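You operate a simulated robot arm through the tools that you are given. There is no shell and no other tool. Be economical: measure what you need, move in short steps, check, and stop when the job is done.

You are at the controls of a simulated two-armed robot. One attempt, no reset.

JOB
Turn the warmer dial to 50. Shut the third drawer from the top of the right chest. Pick up the red pouch from the top of the display table with one hand, pass it to the other hand and put it on the green mat top. The order is free.

It is judged by the outcome, as a careful person would: the job done as asked, and still so three seconds after it is handed in. It fails if anything else is knocked over, pushed out of place, dropped, spilled or broken.

ROBOT AND FRAMES
Two 7-joint arms with three-finger grippers on one trunk, on a base that drives. Base frame: it is fixed to the floor where the robot stands at the start and does not move with it; the origin is under the middle of the robot, x ahead of it, y to its left, z up. Units: m, rad, N and s.
The left shoulder is at the start at [0.035, 0.154, 1.026], the right one opposite. With the tool pointing down near the work surface each hand reaches from about 0.24 to 0.62 m from the robot's upright axis, wherever it stands, measured 20 degrees to its own side. Places, roughly: green mat top (18x18 cm) [-2.52, 1.44, 0.88]; pouch [-1.25, 1, 0.75]; third drawer of the right chest [-1.6, -3.5, 0.6]; warmer dial [0.6, -0.1, 0.9]. Payload 2.69 kg a hand.
The tool frame of a hand sits at the grasp point between the pads (the TCP): z along the fingers, y along the line on which they close. The tips reach 0.029 m beyond it. The gripper opens to 0.12 m. The gripper's body begins 0.078 m behind the TCP.
Orientation is that of the tool frame in the base frame, as [roll, pitch, yaw] about the fixed x, y, z axes, in that order (R = Rz(yaw) Ry(pitch) Rx(roll)). With the fingers straight down and closing along the base's y, the tool's x points along the base's -x, its y along +y and its z along -z.

CONTROLS
- The arms move only by the tool apply_moves. It takes "left_moves", "right_moves" or both (then of equal length, played together; a hand with none holds still); each is one flat list of numbers, 7 for each row, row after row: the shift along the tool's x, y, z in units of 400 mm (1.0 is 400 mm), then the turn, a rotation vector about the tool's x, y, z in units of 90 degrees (1.0 is 90 degrees), then the finger opening in m, from 0 to 0.12. In form: [tx, ty, tz, rx, ry, rz, jaw, tx, ty, tz, rx, ry, rz, jaw, ...]. A call has 1 to 8 rows; each row is the pose to reach, as a shift and turn from the pose commanded when the call began, along the tool's axes at that moment. A call with a number of a shift or a turn outside -1 to 1 is refused whole. Rows are played at 5 a second. More than 0.05 m and 0.15 rad between two rows, or a gripper value outside its range, and nothing of the call is played. Where a pose cannot be reached the arm comes as near as it can. A force on the tool above 40 N (or 10 N above the force at the start of the call, whichever is more), or a blocked arm, ends the call early, and 0.2 s more pass. The fingers move at their own pace and stop on an object; they squeeze with about 41 N. The grip force told is the motor's: it shows also when the fingers shut on nothing. Time passes only in rows, and 0.2 s behind the last, so rows that repeat a pose let the fingers close. The reply holds the time, the measured pose of the TCP, the force on the tool along the base axes, the opening and the grip force, in the units named above and with some noise, with the torque about the TCP (base axes, N m) and any sound that the robot's microphone picked up.
- Cameras (640 x 400 px; columns grow to the right, rows downward): "scene" is now at [0.1395, -0.0294, 1.2232]; the picture's right is [-0.32, -0.95, 0.00], its down [-0.10, 0.03, -0.99] and it looks along [0.94, -0.32, -0.10] (base axes); focal length 214 px, centre (320, 200). "left" rides on the left gripper at [0.063, 0, -0.104] in its tool frame; the picture's right is [-0.01, 1.00, 0.00], its down [-0.83, 0.00, -0.56] and it looks along [-0.56, 0.00, 0.83] (tool axes); focal length 275 px, centre (320, 200). "right" rides on the right gripper at [0.063, 0, -0.104] in its tool frame; the picture's right is [0.00, 1.00, 0.00], its down [-0.83, 0.00, -0.56] and it looks along [-0.56, 0.00, 0.83] (tool axes); focal length 275 px, centre (320, 200).
- capture(camera): a new picture of that camera. No time passes.
- move_column(by): slides the trunk up (or, below 0, down) by that many m; the arms and the scene camera ride with it, the base frame stays. It gives what a move gives, with no picture.
- roll_base(legs): drives the robot by 1 to 6 legs, each [ahead, left, turn to the left] in m, m and rad, along the robot's own axes; the way and the turn of a leg run together, so that a leg with both is an arc; at most 1.5 m and 3.142 rad a leg. The arms and the cameras ride along, it lands a little off, and it stops where it bumps. It gives what a move gives.
- turn_head(pan, tilt): turns the head with the scene camera to pan (to the left, within 1.396 rad either way) and tilt (down, from -0.506 to 1.204), counted from straight ahead of the robot. It gives what a move gives.
- pixel_to_xyz(camera, pixels): for up to 12 pixels [column, row] of the newest picture of that camera ("zoom" is the newest enlarged one), the place [x, y, z] in the base frame of the surface seen there, good to about 0.002 m. No time passes.
- zoom(camera, box): a new picture of the part [left, top, right, bottom] of that camera's present view, enlarged. No time passes.
- hand_in(): hands the job in; it is judged then, once.

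Go step by step. Measure first, check grasps and placings, and put right what went wrong. The budget is 110 turns and 88 pictures, counting those below and the enlarged ones. Unless the task says otherwise, let go and move clear before handing in.

The tools are called after "Call:" by a JSON object that holds its "op" and its "data". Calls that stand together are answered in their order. apply_moves: Moves the arms, as the interface text tells. Its arguments: {"type":"object","properties":{"left_moves":{"type":"array"},"right_moves":{"type":"array"}},"required":[]} The other tools are called the same way: move_column (by) slides the trunk up or down; roll_base (legs) drives the base; turn_head (pan, tilt) turns the head that bears the scene camera; capture (camera) takes a picture; pixel_to_xyz (camera, pixels) gives the place of the surface under pixels of a picture; zoom (camera, box) takes an enlarged picture of a part of a camera's view; hand_in () hands the job in.

At the start:

```text
t: 0.0
left_position: [0.2801, 0.0264, 1.175]
left_ee_rot: [-3.14, 0.002, -3.139]
left_contact_force: [0.6, 0.8, 0.1]
left_ft_torque: [-0.02, 0.02, 0.01]
left_grip_width: 0.1197
left_finger_force: 0.0
right_position: [0.3375, -0.2269, 1.1347]
right_ee_rot: [3.141, 0.0, 3.141]
right_contact_force: [0.6, 0.3, -0.1]
right_ft_torque: [-0.01, 0.0, 0.04]
right_grip_width: 0.1199
right_finger_force: 0.0
trunk travel left (down, up): [-0.391, 0.047]
robot x, y, heading: [0.0004, -0.0001, -0.003]
head pan, tilt: [-0.326, 0.103]
```

scene: 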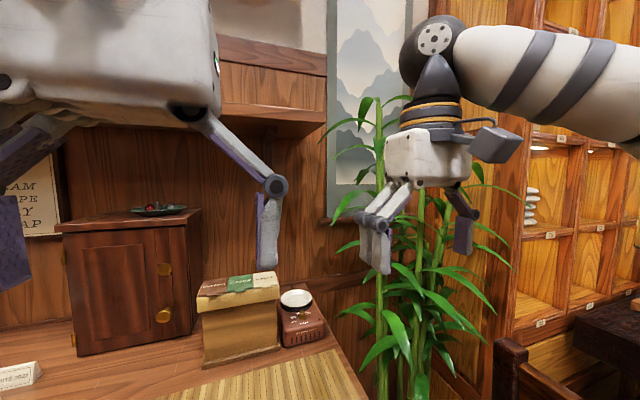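
right: 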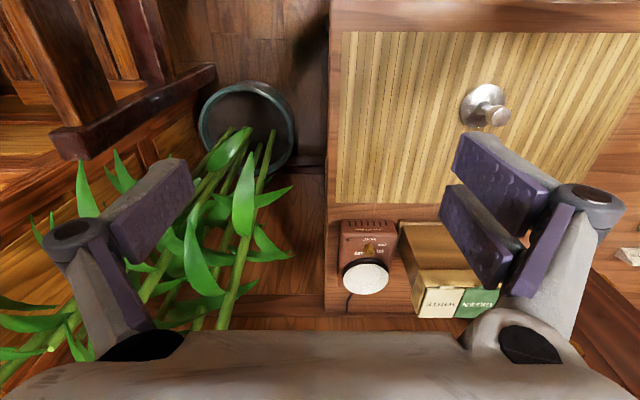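
left: 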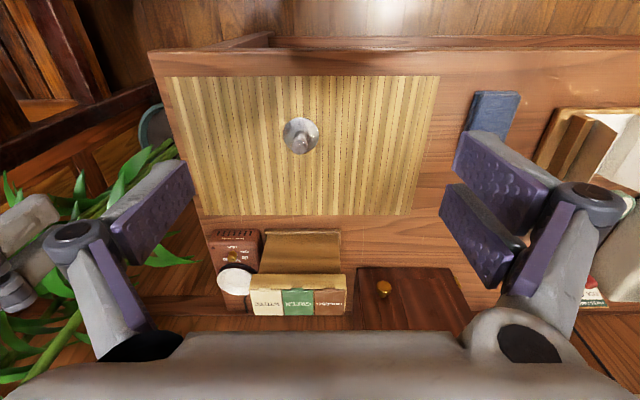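

The warmer shows in the scene picture near (300,318) and in the right picture near (368,255). I'll zoom in on it first.

Call:
{"op": "zoom", "data": {"camera": "scene", "box": [260, 270, 350, 360]}}

Call:
{"op": "zoom", "data": {"camera": "right", "box": [320, 200, 420, 300]}}

```text
4.44 times, centred on (305, 315) of scene
```

zoom: 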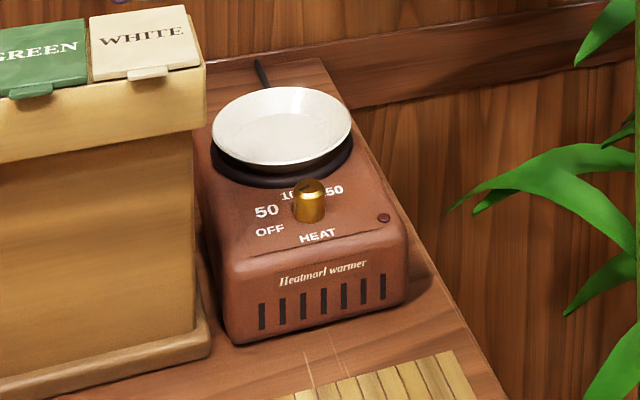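

```text
4.00 times, centred on (370, 250) of right
```

zoom: 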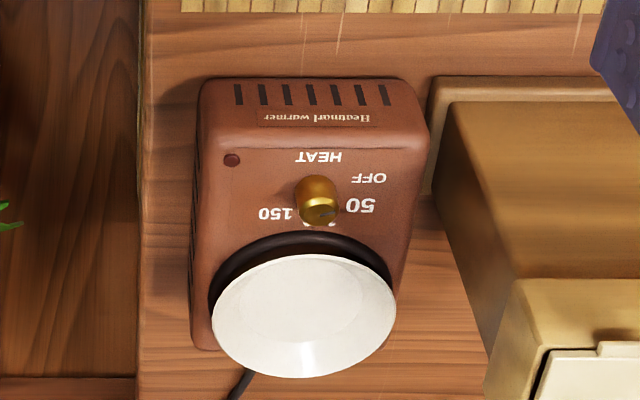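

The dial is a small upright brass knob on the warmer's top, with OFF, 50, 100 and 150 around it. I'll measure points around it in the right zoom.

Call:
{"op": "pixel_to_xyz", "data": {"camera": "zoom", "pixels": [[320, 213], [318, 184], [370, 178], [360, 206], [275, 213], [318, 157], [231, 160], [318, 135], [304, 258], [212, 320], [300, 310], [405, 200]]}}

Call:
{"op": "zoom", "data": {"camera": "right", "box": [355, 235, 385, 260]}}

```text
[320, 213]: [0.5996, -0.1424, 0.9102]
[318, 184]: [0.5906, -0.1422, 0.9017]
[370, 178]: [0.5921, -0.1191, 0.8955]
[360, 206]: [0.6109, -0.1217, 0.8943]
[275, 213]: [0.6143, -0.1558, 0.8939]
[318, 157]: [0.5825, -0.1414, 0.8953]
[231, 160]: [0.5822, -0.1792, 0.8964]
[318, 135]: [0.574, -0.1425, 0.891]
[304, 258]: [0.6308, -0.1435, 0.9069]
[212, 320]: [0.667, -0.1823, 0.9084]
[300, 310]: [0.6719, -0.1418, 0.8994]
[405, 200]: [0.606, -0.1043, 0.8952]
```

```text
16.00 times, centred on (370, 248) of right
```

zoom: 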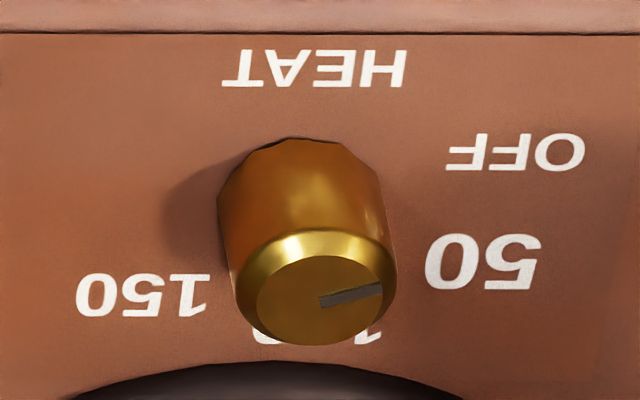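

The knob's mark points to about 16° on the -x side of +y, which is OFF, so 50 is about 45–48° clockwise. I'll measure the knob more closely, and the neighbouring box and table edge as well.

Call:
{"op": "pixel_to_xyz", "data": {"camera": "zoom", "pixels": [[320, 300], [375, 292], [325, 300], [262, 300], [392, 290], [515, 152], [485, 262], [145, 295], [318, 180]]}}

Call:
{"op": "pixel_to_xyz", "data": {"camera": "right", "pixels": [[440, 302], [485, 302], [425, 285], [405, 225], [340, 15], [450, 15], [485, 118]]}}

```text
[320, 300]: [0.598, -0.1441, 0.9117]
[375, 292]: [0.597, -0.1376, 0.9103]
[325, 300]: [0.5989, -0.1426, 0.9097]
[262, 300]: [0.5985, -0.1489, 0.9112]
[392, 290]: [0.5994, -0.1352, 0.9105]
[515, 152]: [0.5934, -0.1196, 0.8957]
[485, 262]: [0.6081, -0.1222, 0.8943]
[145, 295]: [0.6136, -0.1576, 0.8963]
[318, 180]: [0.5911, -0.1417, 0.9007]
```

```text
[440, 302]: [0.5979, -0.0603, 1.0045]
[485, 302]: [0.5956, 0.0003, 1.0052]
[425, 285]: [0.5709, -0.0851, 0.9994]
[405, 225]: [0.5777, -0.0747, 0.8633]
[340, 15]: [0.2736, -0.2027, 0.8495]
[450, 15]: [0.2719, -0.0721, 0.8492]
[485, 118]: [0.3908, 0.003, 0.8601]
```

The knob centre is about (0.598, -0.143), with its top at z 0.911. The box edge at y -0.085 rises to z 1.005, so I'll close roughly along x with the camera on the right side and start turned about -114°. First comes half of that turn and half of the shift.

Call:
{"op": "apply_moves", "data": {"right_moves": [-0.04, 0.0125, 0, 0, 0, -0.079, 0.03, -0.08, 0.025, 0, 0, 0, -0.158, 0.03, -0.12, 0.0375, 0, 0, 0, -0.237, 0.03, -0.16, 0.05, 0, 0, 0, -0.316, 0.03, -0.2, 0.0625, 0, 0, 0, -0.395, 0.03, -0.24, 0.075, 0, 0, 0, -0.474, 0.03, -0.28, 0.0875, 0, 0, 0, -0.553, 0.03, -0.325, 0.1, 0, 0, 0, -0.633, 0.03]}}

```text
t: 1.8
left_position: [0.2813, 0.0264, 1.1748]
left_ee_rot: [-3.138, 0.003, -3.141]
left_contact_force: [0.8, 0.1, 0.5]
left_ft_torque: [0.0, -0.01, 0.01]
left_grip_width: 0.1201
left_finger_force: 0.0
right_position: [0.4673, -0.1877, 1.1336]
right_ee_rot: [3.141, 0.001, -2.145]
right_contact_force: [0.2, -0.2, -0.2]
right_ft_torque: [0.0, -0.01, 0.0]
right_grip_width: 0.0302
right_finger_force: 0.0
trunk travel left (down, up): [-0.391, 0.047]
robot x, y, heading: [-0.0028, 0.0015, -0.003]
head pan, tilt: [-0.326, 0.103]
```

The half-turn is done as commanded. Now the other half, bringing the hand to hover above the knob at z 1.03.

Call:
{"op": "apply_moves", "data": {"right_moves": [-0.034, -0.02675, 0.03125, 0, 0, -0.079, 0.03, -0.068, -0.0535, 0.0625, 0, 0, -0.158, 0.03, -0.102, -0.08025, 0.09375, 0, 0, -0.237, 0.03, -0.136, -0.107, 0.125, 0, 0, -0.316, 0.03, -0.17, -0.13375, 0.15625, 0, 0, -0.395, 0.03, -0.204, -0.1605, 0.1875, 0, 0, -0.474, 0.03, -0.238, -0.18725, 0.21875, 0, 0, -0.553, 0.03, -0.272, -0.214, 0.25, 0, 0, -0.633, 0.03]}}

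Call:
{"op": "capture", "data": {"camera": "right"}}

Call:
{"op": "capture", "data": {"camera": "scene"}}

```text
t: 3.6
left_position: [0.2816, 0.0276, 1.1761]
left_ee_rot: [-3.141, -0.001, -3.139]
left_contact_force: [0.2, 0.1, 0.1]
left_ft_torque: [0.02, -0.01, 0.01]
left_grip_width: 0.1202
left_finger_force: 0.1
right_position: [0.5473, -0.1494, 1.0227]
right_ee_rot: [3.141, 0.0, -1.15]
right_contact_force: [-0.2, 0.0, -0.3]
right_ft_torque: [0.01, -0.01, -0.04]
right_grip_width: 0.03
right_finger_force: 0.1
right hand out of reach, approached as far as the arm can: row 4, 5, 6, 7, 8
trunk travel left (down, up): [-0.391, 0.047]
robot x, y, heading: [-0.0002, -0.0009, -0.003]
head pan, tilt: [-0.326, 0.103]
```

```text
81 pictures are left
```

right: 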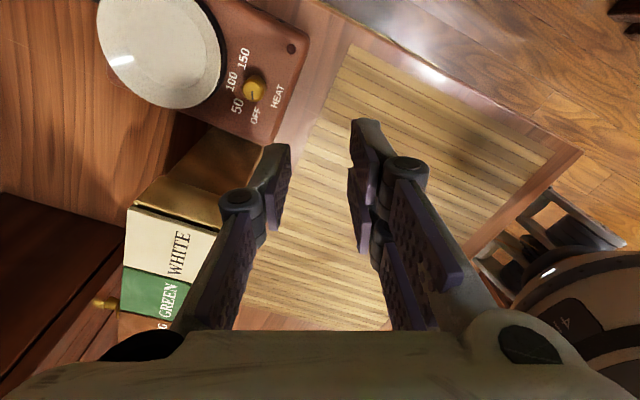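

```text
80 pictures are left
```

scene: 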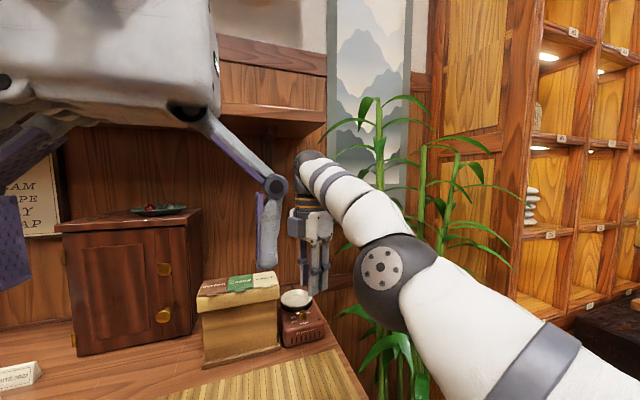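

The arm stops about 55 mm short, so I need to drive ahead a little. I'll measure the gap between the table edge and the robot body at lower right.

Call:
{"op": "pixel_to_xyz", "data": {"camera": "right", "pixels": [[577, 155], [470, 250], [495, 262], [520, 285], [560, 255], [560, 300], [600, 235], [450, 285], [254, 88], [238, 106], [256, 117], [243, 60]]}}

```text
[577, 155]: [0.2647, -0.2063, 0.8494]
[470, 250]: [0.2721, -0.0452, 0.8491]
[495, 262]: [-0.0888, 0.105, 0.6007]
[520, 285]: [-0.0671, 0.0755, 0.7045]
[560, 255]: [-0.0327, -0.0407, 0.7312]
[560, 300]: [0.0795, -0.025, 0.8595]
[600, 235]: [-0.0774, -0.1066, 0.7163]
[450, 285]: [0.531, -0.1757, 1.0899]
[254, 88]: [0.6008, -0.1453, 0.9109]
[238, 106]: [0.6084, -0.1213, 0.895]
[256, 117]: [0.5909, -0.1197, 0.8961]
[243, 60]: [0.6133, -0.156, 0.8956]
```

The robot body ends near x 0.08 and the table edge is at x 0.27. I'll drive 0.08 m ahead; both hands are above the table objects.

Call:
{"op": "roll_base", "data": {"legs": [[0.08, 0, 0]]}}

Call:
{"op": "capture", "data": {"camera": "right"}}

```text
t: 4.7
left_position: [0.3641, 0.0278, 1.1754]
left_ee_rot: [-3.14, -0.002, -3.138]
left_contact_force: [0.1, -0.1, 0.9]
left_ft_torque: [0.0, 0.03, 0.0]
left_grip_width: 0.12
left_finger_force: 0.0
right_position: [0.6316, -0.1477, 1.0212]
right_ee_rot: [3.138, 0.001, -1.149]
right_contact_force: [0.4, 0.1, 0.0]
right_ft_torque: [0.01, 0.03, -0.01]
right_grip_width: 0.0299
right_finger_force: 0.1
trunk travel left (down, up): [-0.391, 0.047]
robot x, y, heading: [0.0817, -0.0006, 0.006]
head pan, tilt: [-0.326, 0.103]
```

```text
79 pictures are left
```

right: 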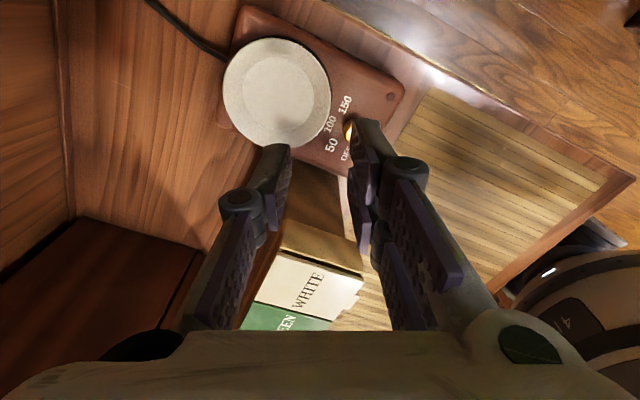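

The drive went as asked, and the hand is now about 33 mm past the knob. I'll shift to directly over it at this height.

Call:
{"op": "apply_moves", "data": {"right_moves": [-0.02, 0.035, 0, 0, 0, 0, 0.03, -0.043, 0.07, 0, 0, 0, 0, 0.03, -0.043, 0.07, 0, 0, 0, 0, 0.03]}}

Call:
{"op": "capture", "data": {"camera": "right"}}

```text
t: 5.5
left_position: [0.3641, 0.0266, 1.1746]
left_ee_rot: [-3.139, 0.0, -3.137]
left_contact_force: [-0.9, -0.8, -0.3]
left_ft_torque: [-0.01, 0.0, -0.02]
left_grip_width: 0.12
left_finger_force: 0.1
right_position: [0.6254, -0.1377, 1.0309]
right_ee_rot: [3.138, 0.003, -1.15]
right_contact_force: [-0.2, 0.3, 0.7]
right_ft_torque: [0.02, -0.02, -0.02]
right_grip_width: 0.03
right_finger_force: 0.1
right hand out of reach, approached as far as the arm can: row 1, 2, 3
trunk travel left (down, up): [-0.391, 0.047]
robot x, y, heading: [0.0843, -0.0015, 0.005]
head pan, tilt: [-0.326, 0.103]
```

```text
78 pictures are left
```

right: 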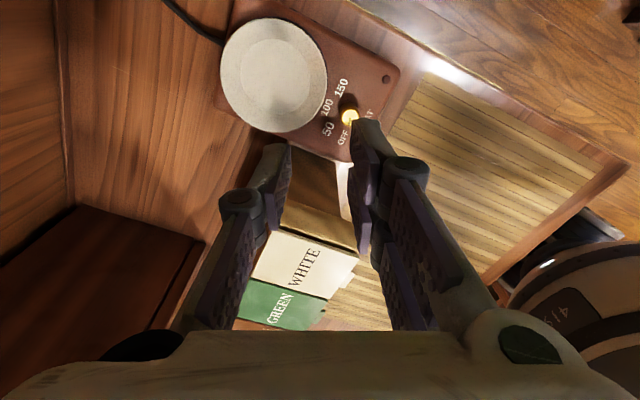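

The shift counted from the unreached commanded pose, near x 0.647. I'll back off another 48 mm and read the result.

Call:
{"op": "apply_moves", "data": {"right_moves": [-0.02, 0.06, 0, 0, 0, 0, 0.03, -0.039, 0.114, 0, 0, 0, 0, 0.03, -0.039, 0.114, 0, 0, 0, 0, 0.03]}}

Call:
{"op": "capture", "data": {"camera": "right"}}

```text
t: 6.3
left_position: [0.3635, 0.0287, 1.1761]
left_ee_rot: [-3.141, 0.001, -3.139]
left_contact_force: [-0.5, -0.4, -0.3]
left_ft_torque: [0.02, 0.03, 0.0]
left_grip_width: 0.1201
left_finger_force: 0.1
right_position: [0.6214, -0.1363, 1.0415]
right_ee_rot: [3.138, -0.001, -1.149]
right_contact_force: [-0.6, -0.1, -0.1]
right_ft_torque: [0.01, -0.03, -0.02]
right_grip_width: 0.03
right_finger_force: 0.0
right hand out of reach, approached as far as the arm can: row 1, 2, 3
trunk travel left (down, up): [-0.391, 0.047]
robot x, y, heading: [0.0851, -0.0014, 0.005]
head pan, tilt: [-0.326, 0.103]
```

```text
77 pictures are left
```

right: 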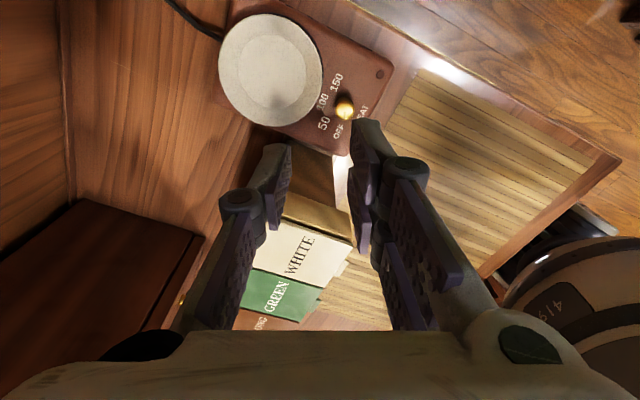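

The arm still reports out of reach although the target should be closer. I'll test a pull-back of 40 mm toward the robot to see how the command tracks.

Call:
{"op": "apply_moves", "data": {"right_moves": [-0.02, 0.045, 0, 0, 0, 0, 0.03, -0.041, 0.091, 0, 0, 0, 0, 0.03, -0.041, 0.091, 0, 0, 0, 0, 0.03]}}

```text
t: 7.1
left_position: [0.3644, 0.028, 1.1739]
left_ee_rot: [-3.14, 0.0, -3.138]
left_contact_force: [0.6, 0.1, -0.4]
left_ft_torque: [0.02, 0.0, -0.02]
left_grip_width: 0.1201
left_finger_force: 0.1
right_position: [0.6162, -0.1289, 1.049]
right_ee_rot: [3.137, 0.0, -1.15]
right_contact_force: [0.2, -0.4, -0.4]
right_ft_torque: [-0.02, -0.01, 0.01]
right_grip_width: 0.03
right_finger_force: 0.1
right hand out of reach, approached as far as the arm can: row 1, 2, 3
trunk travel left (down, up): [-0.391, 0.047]
robot x, y, heading: [0.0827, -0.0012, -0.001]
head pan, tilt: [-0.326, 0.103]
```

The wrist seems to be at a limit at this yaw. I'll turn back about 32° to r≈-82° and turn the knob in two smaller bites.

Call:
{"op": "apply_moves", "data": {"right_moves": [0, 0, 0, 0, 0, 0.09, 0.03, 0, 0, 0, 0, 0, 0.18, 0.03, 0, 0, 0, 0, 0, 0.27, 0.03, 0, 0, 0, 0, 0, 0.36, 0.03, 0, 0, 0, 0, 0, 0.36, 0.03]}}

```text
t: 8.3
left_position: [0.3629, 0.0269, 1.1757]
left_ee_rot: [-3.142, 0.0, -3.138]
left_contact_force: [-0.3, -0.2, 0.5]
left_ft_torque: [0.04, 0.01, -0.03]
left_grip_width: 0.1199
left_finger_force: 0.1
right_position: [0.6177, -0.1297, 1.0507]
right_ee_rot: [3.139, 0.0, -1.717]
right_contact_force: [-0.6, 0.4, -0.2]
right_ft_torque: [0.0, -0.04, -0.01]
right_grip_width: 0.0301
right_finger_force: 0.1
trunk travel left (down, up): [-0.391, 0.047]
robot x, y, heading: [0.082, 0.0025, 0.005]
head pan, tilt: [-0.326, 0.103]
```

The hand is reachable again at (0.618, -0.130, 1.051), yaw -1.717. I'll shift over the knob and come down to z 0.965.

Call:
{"op": "apply_moves", "data": {"right_moves": [0.02, 0.02, 0.0, 0, 0, 0, 0.034, 0.041, 0.041, 0, 0, 0, 0, 0.034, 0.041, 0.041, 0.1, 0, 0, 0, 0.034, 0.041, 0.041, 0.21, 0, 0, 0, 0.034, 0.041, 0.041, 0.21, 0, 0, 0, 0.034]}}

Call:
{"op": "capture", "data": {"camera": "right"}}

```text
t: 9.5
left_position: [0.3631, 0.0278, 1.1759]
left_ee_rot: [-3.141, 0.001, -3.138]
left_contact_force: [-0.5, -0.4, -0.6]
left_ft_torque: [0.01, -0.01, 0.05]
left_grip_width: 0.1201
left_finger_force: 0.1
right_position: [0.6429, -0.1313, 0.9832]
right_ee_rot: [3.139, -0.002, -1.716]
right_contact_force: [-0.3, 0.8, 1.1]
right_ft_torque: [0.04, -0.05, 0.03]
right_grip_width: 0.034
right_finger_force: 0.1
right hand out of reach, approached as far as the arm can: row 1, 2, 3, 4, 5
trunk travel left (down, up): [-0.391, 0.047]
robot x, y, heading: [0.0838, 0.0003, -0.0]
head pan, tilt: [-0.326, 0.103]
```

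```text
76 pictures are left
```

right: 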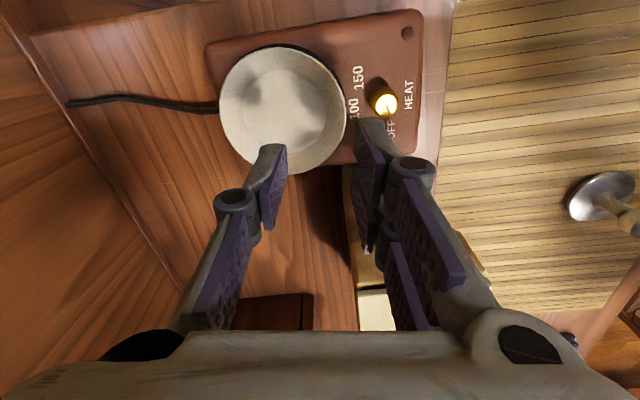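

While descending the hand crept forward, so this arm posture is running into a joint limit. I'll lift and retract with some unturning, then look at the floor on my right so I can approach with the base turned left instead.

Call:
{"op": "apply_moves", "data": {"right_moves": [0, 0, -0.1, 0, 0, 0.0, 0.034, 0.0, 0.05, -0.2, 0, 0, 0.07, 0.034, 0.03, 0.12, -0.3, 0, 0, 0.15, 0.034, 0.06, 0.2, -0.3, 0, 0, 0.23, 0.034, 0.1, 0.28, -0.3, 0, 0, 0.31, 0.034, 0.129, 0.36, -0.3, 0, 0, 0.39, 0.034]}}

Call:
{"op": "turn_head", "data": {"pan": -0.9, "tilt": 0.8}}

Call:
{"op": "capture", "data": {"camera": "scene"}}

```text
refused: row 3 steps farther than a row can; nothing moved
```

```text
t: 10.5
left_position: [0.3645, 0.0283, 1.1732]
left_ee_rot: [-3.138, 0.0, -3.138]
left_contact_force: [-0.3, 0.5, 0.3]
left_ft_torque: [0.02, 0.01, -0.01]
left_grip_width: 0.1197
left_finger_force: 0.0
right_position: [0.6437, -0.1314, 0.9827]
right_ee_rot: [3.138, 0.0, -1.715]
right_contact_force: [-1.1, -0.2, -0.3]
right_ft_torque: [-0.01, 0.0, 0.0]
right_grip_width: 0.0339
right_finger_force: 0.1
trunk travel left (down, up): [-0.391, 0.047]
robot x, y, heading: [0.0842, -0.0005, -0.001]
head pan, tilt: [-0.901, 0.799]
```

```text
75 pictures are left
```

scene: 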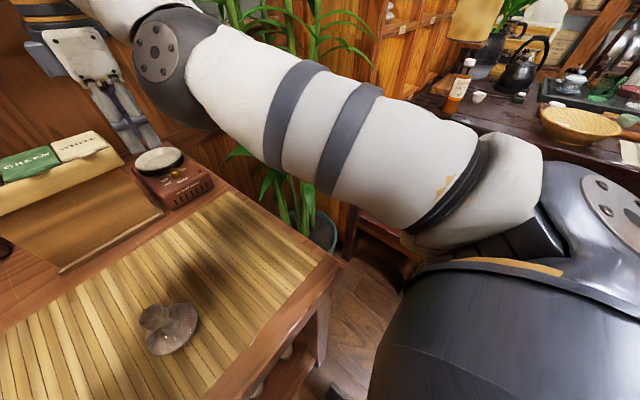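

The scene picture shows the right arm stretched straight, which explains the sliding. I'll lift and retract with smaller steps to bend the elbow again.

Call:
{"op": "apply_moves", "data": {"right_moves": [0, 0, -0.1, 0, 0, 0.0, 0.034, 0.0, 0.05, -0.18, 0, 0, 0.06, 0.034, 0.02, 0.11, -0.25, 0, 0, 0.13, 0.034, 0.05, 0.19, -0.25, 0, 0, 0.2, 0.034, 0.08, 0.27, -0.25, 0, 0, 0.27, 0.034, 0.11, 0.35, -0.25, 0, 0, 0.33, 0.034, 0.11, 0.35, -0.25, 0, 0, 0.33, 0.034]}}

Call:
{"op": "capture", "data": {"camera": "scene"}}

```text
t: 12.1
left_position: [0.364, 0.028, 1.1748]
left_ee_rot: [-3.14, 0.0, -3.139]
left_contact_force: [0.3, -0.4, 1.1]
left_ft_torque: [-0.03, 0.01, 0.02]
left_grip_width: 0.12
left_finger_force: 0.1
right_position: [0.5007, -0.1558, 1.0826]
right_ee_rot: [-3.141, 0.001, -2.235]
right_contact_force: [0.4, 0.6, 0.0]
right_ft_torque: [-0.02, 0.0, 0.02]
right_grip_width: 0.034
right_finger_force: 0.0
right hand out of reach, approached as far as the arm can: row 1, 2, 3
trunk travel left (down, up): [-0.391, 0.047]
robot x, y, heading: [0.082, 0.0013, 0.002]
head pan, tilt: [-0.901, 0.799]
```

```text
74 pictures are left
```

scene: 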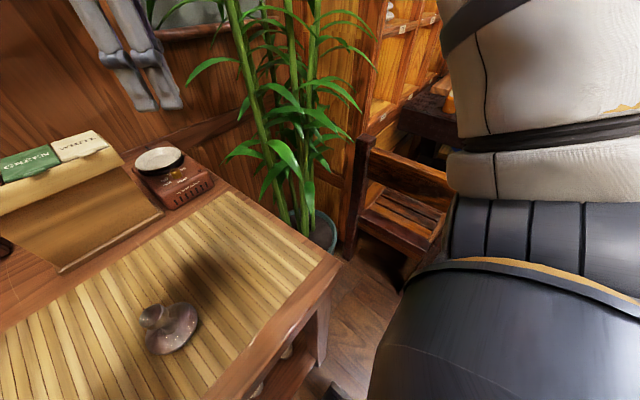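

The elbow is bent again at (0.501, -0.156, 1.083), r≈-52°. I'll go over the knob keeping this yaw and then down to z 0.975.

Call:
{"op": "apply_moves", "data": {"right_moves": [-0.058, -0.058, 0, 0, 0, 0, 0.034, -0.116, -0.116, 0, 0, 0, 0, 0.034, -0.175, -0.174, 0.0, 0, 0, 0, 0.034, -0.175, -0.174, 0.09, 0, 0, 0, 0.034, -0.175, -0.174, 0.18, 0, 0, 0, 0.034, -0.175, -0.174, 0.269, 0, 0, 0, 0.034, -0.175, -0.174, 0.269, 0, 0, 0, 0.034]}}

Call:
{"op": "capture", "data": {"camera": "right"}}

Call:
{"op": "capture", "data": {"camera": "scene"}}

```text
t: 13.7
left_position: [0.3634, 0.0273, 1.175]
left_ee_rot: [-3.14, 0.002, -3.136]
left_contact_force: [-0.1, -0.3, -0.2]
left_ft_torque: [-0.01, 0.0, 0.0]
left_grip_width: 0.1202
left_finger_force: 0.0
right_position: [0.5978, -0.1404, 0.9763]
right_ee_rot: [3.14, -0.001, -2.234]
right_contact_force: [0.0, -0.1, 0.0]
right_ft_torque: [0.02, 0.01, 0.02]
right_grip_width: 0.0339
right_finger_force: 0.1
trunk travel left (down, up): [-0.391, 0.047]
robot x, y, heading: [0.0858, 0.0004, 0.001]
head pan, tilt: [-0.901, 0.799]
```

```text
73 pictures are left
```

right: 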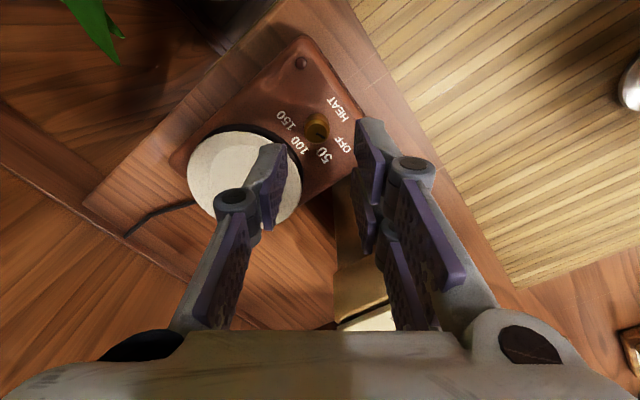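

```text
72 pictures are left
```

scene: 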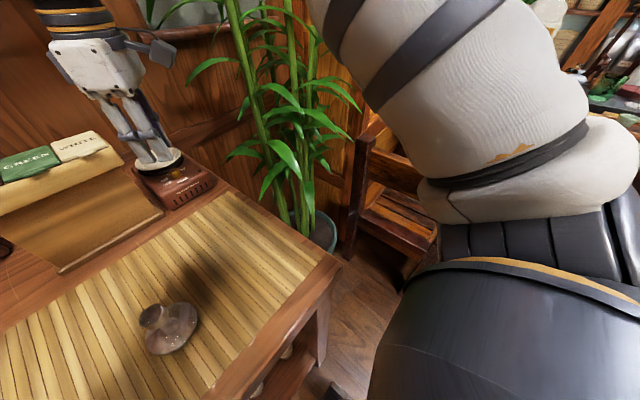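

This yaw works: the hand is at (0.598, -0.140, 0.976). Zoom on the dial, now seen with all four labels.

Call:
{"op": "zoom", "data": {"camera": "right", "box": [270, 85, 360, 175]}}

Call:
{"op": "pixel_to_xyz", "data": {"camera": "right", "pixels": [[317, 130], [317, 118], [341, 146], [324, 155], [298, 145], [285, 121]]}}

```text
4.44 times, centred on (315, 130) of right
```

zoom: 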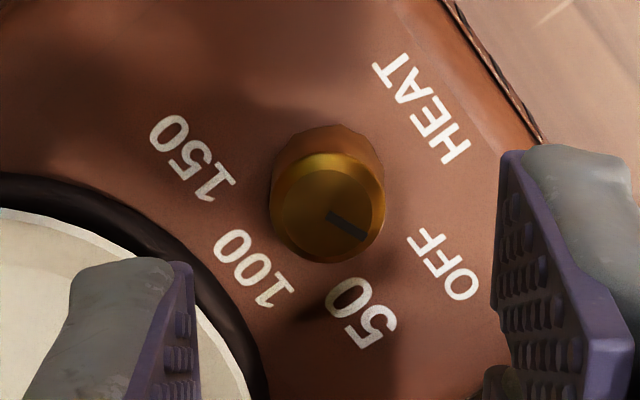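

```text
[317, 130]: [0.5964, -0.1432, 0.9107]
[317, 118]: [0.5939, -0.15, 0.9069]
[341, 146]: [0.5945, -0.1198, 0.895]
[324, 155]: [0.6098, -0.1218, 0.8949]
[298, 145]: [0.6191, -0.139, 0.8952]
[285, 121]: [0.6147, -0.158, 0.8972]
```

The mark reads about -17° (OFF) and the 50 label sits at about +29°. I'll pre-turn -18°, narrow the jaw to 28 mm and lower the tips to z≈0.899 around the knob.

Call:
{"op": "apply_moves", "data": {"right_moves": [0.005, -0.004, 0, 0, 0, -0.07, 0.028, 0.005, -0.004, 0, 0, 0, -0.14, 0.028, 0.005, -0.004, 0, 0, 0, -0.2, 0.028, 0.005, -0.004, 0.04, 0, 0, -0.2, 0.028, 0.005, -0.004, 0.08, 0, 0, -0.2, 0.028, 0.005, -0.004, 0.12, 0, 0, -0.2, 0.028, 0.005, -0.004, 0.12, 0, 0, -0.2, 0.028]}}

Call:
{"op": "capture", "data": {"camera": "right"}}

```text
t: 15.3
left_position: [0.3635, 0.0282, 1.176]
left_ee_rot: [-3.14, 0.001, -3.138]
left_contact_force: [-0.6, -0.5, -0.3]
left_ft_torque: [0.0, 0.0, 0.0]
left_grip_width: 0.1197
left_finger_force: 0.1
right_position: [0.5985, -0.148, 0.9275]
right_ee_rot: [-3.141, 0.0, -1.92]
right_contact_force: [0.3, 0.2, -0.3]
right_ft_torque: [0.0, -0.01, -0.05]
right_grip_width: 0.0281
right_finger_force: 0.1
trunk travel left (down, up): [-0.391, 0.047]
robot x, y, heading: [0.0855, 0.0003, -0.003]
head pan, tilt: [-0.901, 0.799]
```

```text
70 pictures are left
```

right: 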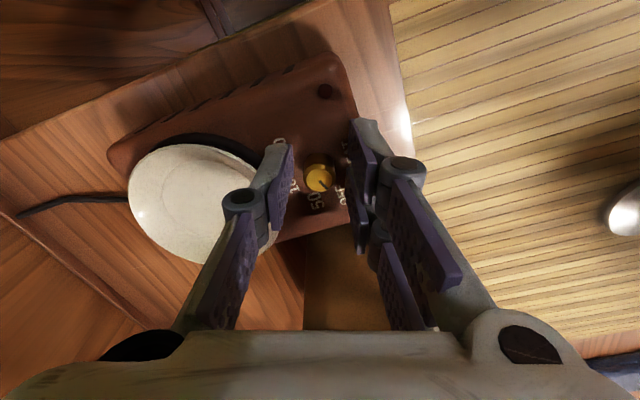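

The knob at (319,178) sits midway between the pads; the hand is about 4 mm off along tool x. I'll correct that and close.

Call:
{"op": "apply_moves", "data": {"right_moves": [-0.01, 0, 0, 0, 0, 0, 0.028, -0.01, 0, 0, 0, 0, 0, 0.0, -0.01, 0, 0, 0, 0, 0, 0.0]}}

Call:
{"op": "capture", "data": {"camera": "right"}}

```text
t: 16.1
left_position: [0.3643, 0.0277, 1.1761]
left_ee_rot: [-3.141, 0.0, -3.138]
left_contact_force: [-0.3, 0.2, -0.8]
left_ft_torque: [0.01, -0.01, 0.0]
left_grip_width: 0.1199
left_finger_force: 0.1
right_position: [0.5987, -0.1446, 0.926]
right_ee_rot: [3.141, -0.002, -1.92]
right_contact_force: [-2.2, 0.4, -0.9]
right_ft_torque: [0.02, 0.08, -0.01]
right_grip_width: 0.0158
right_finger_force: 42.2
trunk travel left (down, up): [-0.391, 0.047]
robot x, y, heading: [0.0828, 0.0011, 0.003]
head pan, tilt: [-0.901, 0.799]
```

```text
69 pictures are left
```

right: 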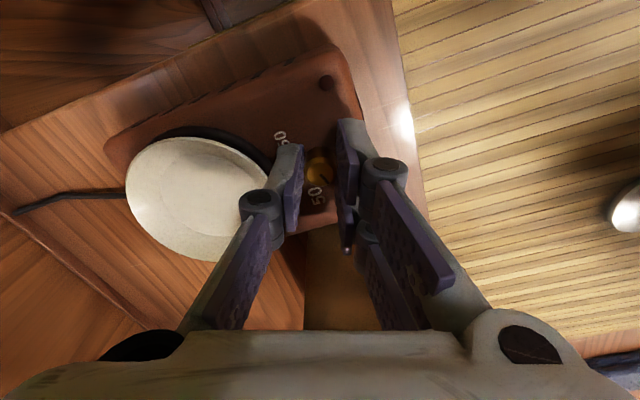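

Gripped the knob (opening 15.8 mm, 42 N). Turning it +28° clockwise.

Call:
{"op": "apply_moves", "data": {"right_moves": [0, 0, 0, 0, 0, 0.06, 0, 0, 0, 0, 0, 0, 0.12, 0, 0, 0, 0, 0, 0, 0.18, 0, 0, 0, 0, 0, 0, 0.24, 0, 0, 0, 0, 0, 0, 0.31, 0, 0, 0, 0, 0, 0, 0.31, 0]}}

Call:
{"op": "zoom", "data": {"camera": "right", "box": [260, 110, 380, 230]}}

```text
t: 17.5
left_position: [0.3644, 0.0273, 1.176]
left_ee_rot: [-3.138, 0.0, -3.138]
left_contact_force: [-0.4, -0.2, -0.1]
left_ft_torque: [-0.02, -0.04, -0.01]
left_grip_width: 0.1201
left_finger_force: 0.0
right_position: [0.5986, -0.1433, 0.9265]
right_ee_rot: [3.14, -0.002, -2.408]
right_contact_force: [1.3, -1.8, -5.9]
right_ft_torque: [0.1, -0.25, -0.03]
right_grip_width: 0.0161
right_finger_force: 42.0
trunk travel left (down, up): [-0.391, 0.047]
robot x, y, heading: [0.0815, -0.0021, 0.004]
head pan, tilt: [-0.901, 0.799]
```

```text
3.33 times, centred on (320, 170) of right
```

zoom: 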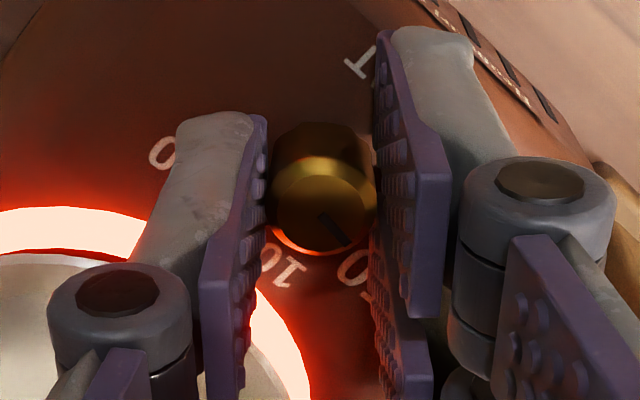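

The warmer now glows and the knob has turned 28° with the hand. I'll open slightly, turn back 22° and grip again.

Call:
{"op": "apply_moves", "data": {"right_moves": [0, 0, 0, 0, 0, 0, 0.028, 0, 0, 0, 0, 0, -0.08, 0.028, 0, 0, 0, 0, 0, -0.16, 0.028, 0, 0, 0, 0, 0, -0.24, 0.028, 0, 0, 0, 0, 0, -0.24, 0.028]}}

Call:
{"op": "zoom", "data": {"camera": "right", "box": [270, 110, 370, 210]}}

```text
t: 18.7
left_position: [0.364, 0.0269, 1.1746]
left_ee_rot: [-3.141, 0.001, -3.138]
left_contact_force: [-0.2, -0.3, 0.4]
left_ft_torque: [0.02, 0.01, 0.0]
left_grip_width: 0.1202
left_finger_force: 0.0
right_position: [0.5973, -0.1438, 0.9286]
right_ee_rot: [3.141, 0.001, -2.028]
right_contact_force: [-0.1, -0.1, 0.4]
right_ft_torque: [0.01, -0.01, -0.01]
right_grip_width: 0.0278
right_finger_force: 0.1
trunk travel left (down, up): [-0.391, 0.047]
robot x, y, heading: [0.0829, -0.0016, 0.004]
head pan, tilt: [-0.901, 0.799]
```

```text
4.00 times, centred on (320, 160) of right
```

zoom: 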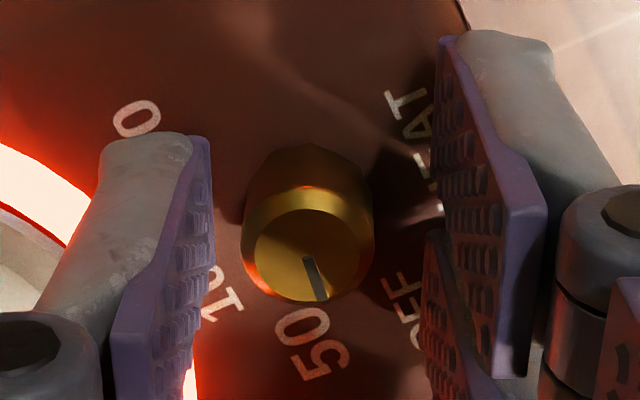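

The mark now reads about +10°. The labels fit 50° spacing with 50 at about +30°, so I'll grip and turn another 20°.

Call:
{"op": "apply_moves", "data": {"right_moves": [0, 0, 0.005, 0, 0, 0, 0.0, 0, 0, 0.005, 0, 0, 0, 0.0, 0, 0, 0.005, 0, 0, 0.075, 0.0, 0, 0, 0.005, 0, 0, 0.15, 0.0, 0, 0, 0.005, 0, 0, 0.222, 0.0, 0, 0, 0.005, 0, 0, 0.222, 0.0, 0, 0, 0.005, 0, 0, 0.222, 0.03, 0, 0, 0.005, 0, 0, 0.222, 0.03]}}

Call:
{"op": "apply_moves", "data": {"right_moves": [0, 0, -0.1, 0, 0, 0, 0.03, 0, 0, -0.2, 0, 0, 0, 0.03, 0, 0, -0.2, 0, 0, 0, 0.03]}}

Call:
{"op": "zoom", "data": {"camera": "right", "box": [260, 50, 400, 190]}}

```text
t: 20.5
left_position: [0.3638, 0.0269, 1.175]
left_ee_rot: [-3.139, -0.001, -3.137]
left_contact_force: [-0.5, -0.4, 0.4]
left_ft_torque: [-0.02, 0.0, 0.03]
left_grip_width: 0.12
left_finger_force: 0.2
right_position: [0.5977, -0.1438, 0.9242]
right_ee_rot: [-3.141, -0.003, -2.38]
right_contact_force: [-0.6, 0.3, 0.5]
right_ft_torque: [0.01, 0.02, -0.04]
right_grip_width: 0.0299
right_finger_force: 0.0
trunk travel left (down, up): [-0.391, 0.047]
robot x, y, heading: [0.0816, 0.0006, -0.002]
head pan, tilt: [-0.901, 0.799]
```

```text
t: 21.3
left_position: [0.364, 0.0274, 1.175]
left_ee_rot: [-3.141, 0.0, -3.138]
left_contact_force: [-0.9, 0.4, 0.5]
left_ft_torque: [0.02, 0.0, -0.03]
left_grip_width: 0.1201
left_finger_force: 0.0
right_position: [0.5978, -0.1437, 1.007]
right_ee_rot: [3.141, -0.004, -2.379]
right_contact_force: [-0.8, 0.7, 0.0]
right_ft_torque: [0.0, 0.01, 0.0]
right_grip_width: 0.0299
right_finger_force: 0.0
trunk travel left (down, up): [-0.391, 0.047]
robot x, y, heading: [0.0804, 0.0019, 0.001]
head pan, tilt: [-0.901, 0.799]
```

```text
2.86 times, centred on (330, 120) of right
```

zoom: 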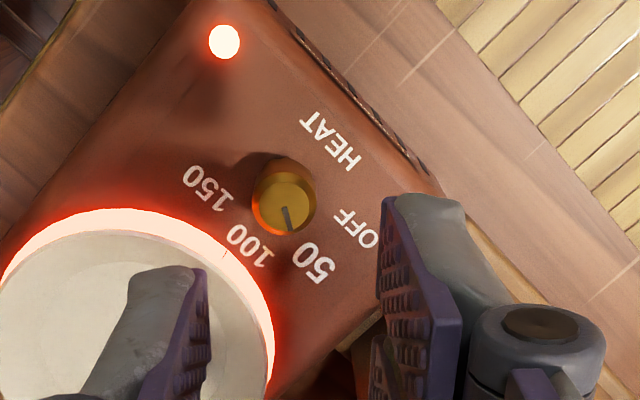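

The hand is clear and the warmer's light and rim glow. I'll measure the labels and the mark in this view to check the angle.

Call:
{"op": "pixel_to_xyz", "data": {"camera": "zoom", "pixels": [[357, 228], [314, 262], [250, 247], [208, 188], [330, 140], [284, 203], [290, 226], [256, 203], [314, 203]]}}

Call:
{"op": "zoom", "data": {"camera": "right", "box": [305, 80, 345, 120]}}

```text
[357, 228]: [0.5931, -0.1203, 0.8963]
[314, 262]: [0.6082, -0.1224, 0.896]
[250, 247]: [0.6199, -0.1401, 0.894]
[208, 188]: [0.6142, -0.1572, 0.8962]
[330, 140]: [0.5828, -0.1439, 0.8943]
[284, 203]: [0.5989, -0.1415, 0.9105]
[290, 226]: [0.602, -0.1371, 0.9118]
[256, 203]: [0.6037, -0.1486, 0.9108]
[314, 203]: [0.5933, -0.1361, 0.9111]
```

```text
10.00 times, centred on (325, 100) of right
```

zoom: 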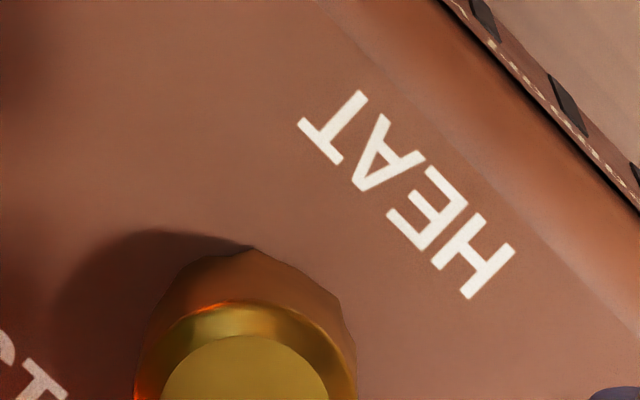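

The mark reads 33–35°, while the label positions put 50 at between 27° and 34°. A closer zoom on the knob and the 50 label will settle it.

Call:
{"op": "zoom", "data": {"camera": "right", "box": [300, 100, 350, 150]}}

```text
8.00 times, centred on (325, 125) of right
```

zoom: 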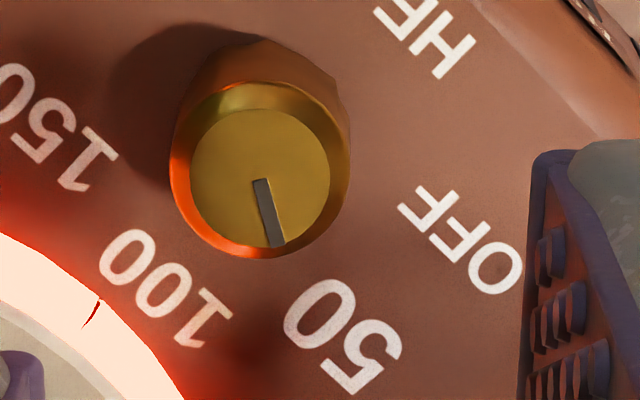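

Projected to the panel, the mark passes through the "0" of 50, about 4–6° beyond the label's centre. I'll grip again and turn back 4°.

Call:
{"op": "apply_moves", "data": {"right_moves": [0, 0, 0.1, 0, 0, 0, 0.03, 0, 0, 0.2, 0, 0, 0, 0.03, 0, 0, 0.2, 0, 0, 0, 0.0, 0, 0, 0.2, 0, 0, 0, 0.0, 0, 0, 0.2, 0, 0, -0.025, 0.0, 0, 0, 0.2, 0, 0, -0.046, 0.0, 0, 0, 0.2, 0, 0, -0.046, 0.03, 0, 0, 0.2, 0, 0, -0.046, 0.03]}}

Call:
{"op": "apply_moves", "data": {"right_moves": [0, 0, -0.1, 0, 0, 0, 0.03, 0, 0, -0.2, 0, 0, 0, 0.03, 0, 0, -0.2, 0, 0, 0, 0.03]}}

Call:
{"op": "zoom", "data": {"camera": "right", "box": [300, 100, 350, 150]}}

```text
t: 23.1
left_position: [0.3637, 0.0285, 1.1757]
left_ee_rot: [-3.139, 0.001, -3.14]
left_contact_force: [-0.5, 0.2, 0.1]
left_ft_torque: [0.03, -0.01, 0.02]
left_grip_width: 0.1201
left_finger_force: 0.1
right_position: [0.5995, -0.1423, 0.9261]
right_ee_rot: [3.139, -0.002, -2.305]
right_contact_force: [-0.2, -0.5, -0.5]
right_ft_torque: [0.01, -0.02, -0.01]
right_grip_width: 0.0301
right_finger_force: 0.1
trunk travel left (down, up): [-0.391, 0.047]
robot x, y, heading: [0.0835, -0.001, -0.0]
head pan, tilt: [-0.901, 0.799]
```

```text
t: 23.9
left_position: [0.3633, 0.028, 1.1738]
left_ee_rot: [-3.14, 0.0, -3.139]
left_contact_force: [-0.1, -0.6, -0.1]
left_ft_torque: [0.0, 0.04, -0.02]
left_grip_width: 0.1201
left_finger_force: 0.2
right_position: [0.5983, -0.1441, 1.0034]
right_ee_rot: [3.139, -0.003, -2.306]
right_contact_force: [0.5, 0.4, -0.2]
right_ft_torque: [0.02, -0.01, 0.01]
right_grip_width: 0.0302
right_finger_force: 0.1
trunk travel left (down, up): [-0.391, 0.047]
robot x, y, heading: [0.0848, -0.0018, 0.004]
head pan, tilt: [-0.901, 0.799]
```

```text
8.00 times, centred on (325, 125) of right
```

zoom: 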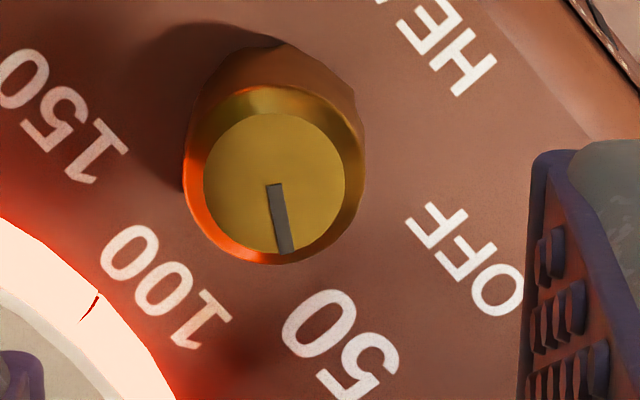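

The mark points to the 50 at about 30°, between the label-centre and even-spacing estimates, so the dial is done. I'll raise and retract the right hand.

Call:
{"op": "apply_moves", "data": {"right_moves": [0, 0, -0.12, 0, 0, 0, 0.03, 0, 0, -0.24, 0, 0, 0, 0.03, 0.09, 0.055, -0.25, 0, 0, 0.09, 0.03, 0.18, 0.11, -0.25, 0, 0, 0.18, 0.03, 0.27, 0.165, -0.25, 0, 0, 0.27, 0.03, 0.36, 0.22, -0.25, 0, 0, 0.36, 0.03, 0.45, 0.275, -0.25, 0, 0, 0.45, 0.03, 0.54, 0.33, -0.25, 0, 0, 0.53, 0.03]}}

Call:
{"op": "roll_base", "data": {"legs": [[-0.3, 0, 0]]}}

Call:
{"op": "turn_head", "data": {"pan": 1.3, "tilt": 0.4}}

Call:
{"op": "capture", "data": {"camera": "scene"}}

```text
t: 25.7
left_position: [0.3636, 0.0265, 1.175]
left_ee_rot: [-3.141, 0.002, -3.139]
left_contact_force: [0.6, 0.7, 0.5]
left_ft_torque: [0.0, -0.02, 0.02]
left_grip_width: 0.1201
left_finger_force: 0.1
right_position: [0.3542, -0.2172, 1.1057]
right_ee_rot: [3.14, 0.001, -3.14]
right_contact_force: [0.3, -0.8, 0.2]
right_ft_torque: [0.02, 0.03, -0.04]
right_grip_width: 0.03
right_finger_force: 0.0
right hand out of reach, approached as far as the arm can: row 2
trunk travel left (down, up): [-0.391, 0.047]
robot x, y, heading: [0.0849, -0.0, 0.006]
head pan, tilt: [-0.901, 0.799]
```

```text
t: 27.8
left_position: [0.0506, 0.0264, 1.1753]
left_ee_rot: [-3.14, 0.002, -3.14]
left_contact_force: [0.4, -1.0, -0.5]
left_ft_torque: [0.0, -0.06, -0.02]
left_grip_width: 0.1196
left_finger_force: 0.0
right_position: [0.0413, -0.2177, 1.1062]
right_ee_rot: [-3.141, -0.002, 3.141]
right_contact_force: [-1.0, -0.7, 0.0]
right_ft_torque: [-0.01, 0.0, -0.04]
right_grip_width: 0.03
right_finger_force: 0.0
trunk travel left (down, up): [-0.391, 0.047]
robot x, y, heading: [-0.232, -0.0006, 0.005]
head pan, tilt: [-0.901, 0.799]
```

```text
t: 29.9
left_position: [0.0499, 0.0279, 1.1769]
left_ee_rot: [3.142, 0.001, 3.14]
left_contact_force: [3.6, 57.5, 23.3]
left_ft_torque: [-7.01, 2.37, -4.96]
left_grip_width: 0.12
left_finger_force: 0.0
right_position: [0.0429, -0.2184, 1.1053]
right_ee_rot: [-3.142, -0.004, -3.14]
right_contact_force: [0.2, 0.2, -0.1]
right_ft_torque: [-0.01, 0.01, -0.01]
right_grip_width: 0.03
right_finger_force: 0.1
trunk travel left (down, up): [-0.391, 0.047]
robot x, y, heading: [-0.2291, 0.0019, 0.003]
head pan, tilt: [1.3, 0.4]
```

```text
62 pictures are left
```

scene: 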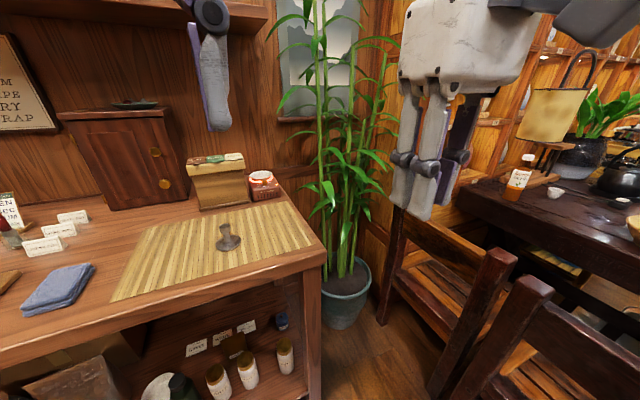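

The picture did not pan and the left hand reads 57 N: the head bumped the left gripper. I'll turn the head back and then move the left hand outward.

Call:
{"op": "turn_head", "data": {"pan": -0.6, "tilt": 0.4}}

Call:
{"op": "apply_moves", "data": {"left_moves": [0, 0.1, 0.05, 0, 0, 0, 0.12, 0, 0.2, 0.1, 0, 0, 0, 0.12, 0, 0.3, 0.15, 0, 0, 0, 0.12, 0, 0.4, 0.2, 0, 0, 0, 0.12, -0.05, 0.5, 0.25, 0, 0, 0, 0.12]}}

Call:
{"op": "turn_head", "data": {"pan": 0.5, "tilt": 0.3}}

Call:
{"op": "capture", "data": {"camera": "scene"}}

```text
t: 31.8
left_position: [0.0499, 0.0254, 1.1741]
left_ee_rot: [-3.142, 0.002, -3.136]
left_contact_force: [0.2, 0.6, 1.2]
left_ft_torque: [0.04, -0.01, 0.01]
left_grip_width: 0.1202
left_finger_force: 0.1
right_position: [0.0415, -0.2182, 1.1055]
right_ee_rot: [-3.141, -0.003, -3.139]
right_contact_force: [0.4, -1.0, -0.5]
right_ft_torque: [0.02, -0.01, 0.0]
right_grip_width: 0.03
right_finger_force: 0.1
trunk travel left (down, up): [-0.391, 0.047]
robot x, y, heading: [-0.2256, 0.0028, -0.0]
head pan, tilt: [-0.6, 0.4]
```

```text
t: 33.0
left_position: [0.0681, 0.228, 1.0717]
left_ee_rot: [-3.14, 0.001, -3.14]
left_contact_force: [-0.3, 0.8, -0.7]
left_ft_torque: [0.01, 0.02, -0.02]
left_grip_width: 0.1201
left_finger_force: 0.0
right_position: [0.0434, -0.2165, 1.1066]
right_ee_rot: [-3.139, -0.002, -3.139]
right_contact_force: [0.4, -0.4, -0.2]
right_ft_torque: [0.0, 0.03, -0.01]
right_grip_width: 0.0301
right_finger_force: 0.1
trunk travel left (down, up): [-0.391, 0.047]
robot x, y, heading: [-0.2295, -0.001, 0.006]
head pan, tilt: [-0.6, 0.4]
```

```text
t: 34.3
left_position: [0.0669, 0.2272, 1.0729]
left_ee_rot: [-3.14, 0.001, -3.138]
left_contact_force: [0.2, 0.0, 0.1]
left_ft_torque: [-0.01, 0.0, -0.03]
left_grip_width: 0.12
left_finger_force: 0.1
right_position: [0.0428, -0.2184, 1.1056]
right_ee_rot: [-3.14, -0.002, -3.14]
right_contact_force: [-1.3, 0.1, -0.2]
right_ft_torque: [-0.01, -0.01, 0.01]
right_grip_width: 0.0299
right_finger_force: 0.0
trunk travel left (down, up): [-0.391, 0.047]
robot x, y, heading: [-0.2311, -0.0001, -0.002]
head pan, tilt: [0.499, 0.3]
```

```text
61 pictures are left
```

scene: 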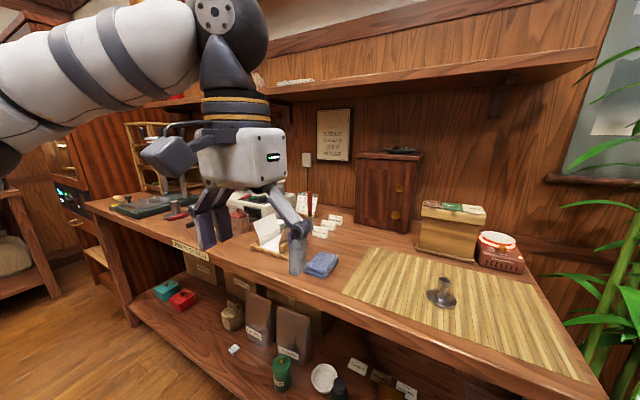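

The head now pans freely. I'll turn the robot left about 1.2 rad and look toward the display table.

Call:
{"op": "roll_base", "data": {"legs": [[-0.1, 0, 0], [0, 0, 1.2]]}}

Call:
{"op": "turn_head", "data": {"pan": 0.9, "tilt": 0.3}}

Call:
{"op": "capture", "data": {"camera": "scene"}}

```text
t: 38.5
left_position: [-0.4383, 0.3573, 1.0724]
left_ee_rot: [-3.139, -0.001, -1.919]
left_contact_force: [-0.9, -0.3, -0.9]
left_ft_torque: [-0.02, -0.02, 0.0]
left_grip_width: 0.1196
left_finger_force: 0.1
right_position: [-0.0275, 0.1801, 1.1069]
right_ee_rot: [-3.142, -0.001, -1.919]
right_contact_force: [-0.5, 0.0, 0.6]
right_ft_torque: [0.0, -0.02, -0.01]
right_grip_width: 0.03
right_finger_force: 0.0
trunk travel left (down, up): [-0.391, 0.047]
robot x, y, heading: [-0.3243, 0.0004, 1.218]
head pan, tilt: [0.499, 0.3]
```

```text
t: 39.4
left_position: [-0.4376, 0.3572, 1.071]
left_ee_rot: [-3.138, 0.0, -1.918]
left_contact_force: [0.5, -0.2, 0.2]
left_ft_torque: [0.02, 0.02, 0.02]
left_grip_width: 0.12
left_finger_force: 0.0
right_position: [-0.0285, 0.18, 1.1063]
right_ee_rot: [-3.141, -0.002, -1.921]
right_contact_force: [0.0, -0.3, 1.1]
right_ft_torque: [0.03, 0.0, 0.01]
right_grip_width: 0.03
right_finger_force: 0.1
trunk travel left (down, up): [-0.391, 0.047]
robot x, y, heading: [-0.3254, -0.0017, 1.224]
head pan, tilt: [0.901, 0.3]
```

```text
60 pictures are left
```

scene: 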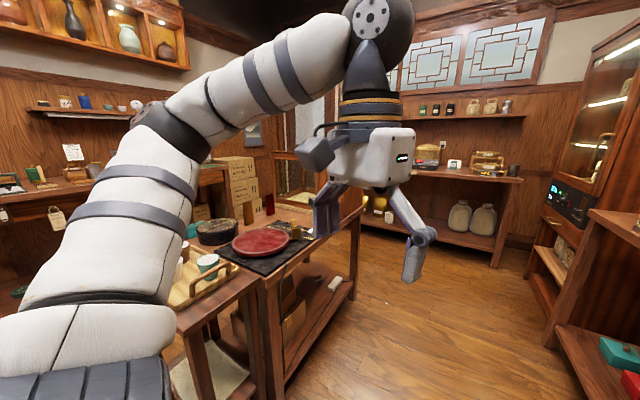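

A display table with a red round item at (262,238) and another red item near (270,203) is ahead-left. I'll zoom in and measure.

Call:
{"op": "zoom", "data": {"camera": "scene", "box": [150, 170, 350, 300]}}

Call:
{"op": "pixel_to_xyz", "data": {"camera": "scene", "pixels": [[262, 240], [270, 203], [240, 240], [215, 230], [205, 262], [350, 225], [265, 290], [360, 208], [285, 395], [330, 285]]}}

```text
3.08 times, centred on (250, 235) of scene
```

zoom: 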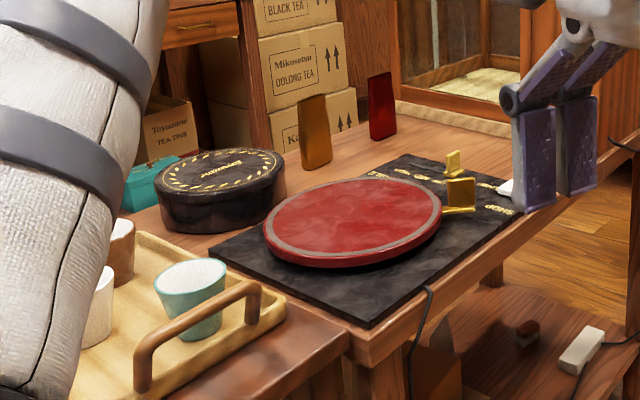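

```text
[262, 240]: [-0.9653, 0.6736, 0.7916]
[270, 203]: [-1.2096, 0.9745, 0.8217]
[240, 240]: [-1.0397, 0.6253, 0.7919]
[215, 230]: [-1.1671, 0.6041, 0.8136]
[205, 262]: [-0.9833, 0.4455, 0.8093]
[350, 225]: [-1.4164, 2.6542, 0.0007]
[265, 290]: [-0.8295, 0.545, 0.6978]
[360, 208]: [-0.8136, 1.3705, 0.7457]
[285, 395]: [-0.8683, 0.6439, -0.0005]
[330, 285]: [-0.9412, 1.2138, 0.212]
```

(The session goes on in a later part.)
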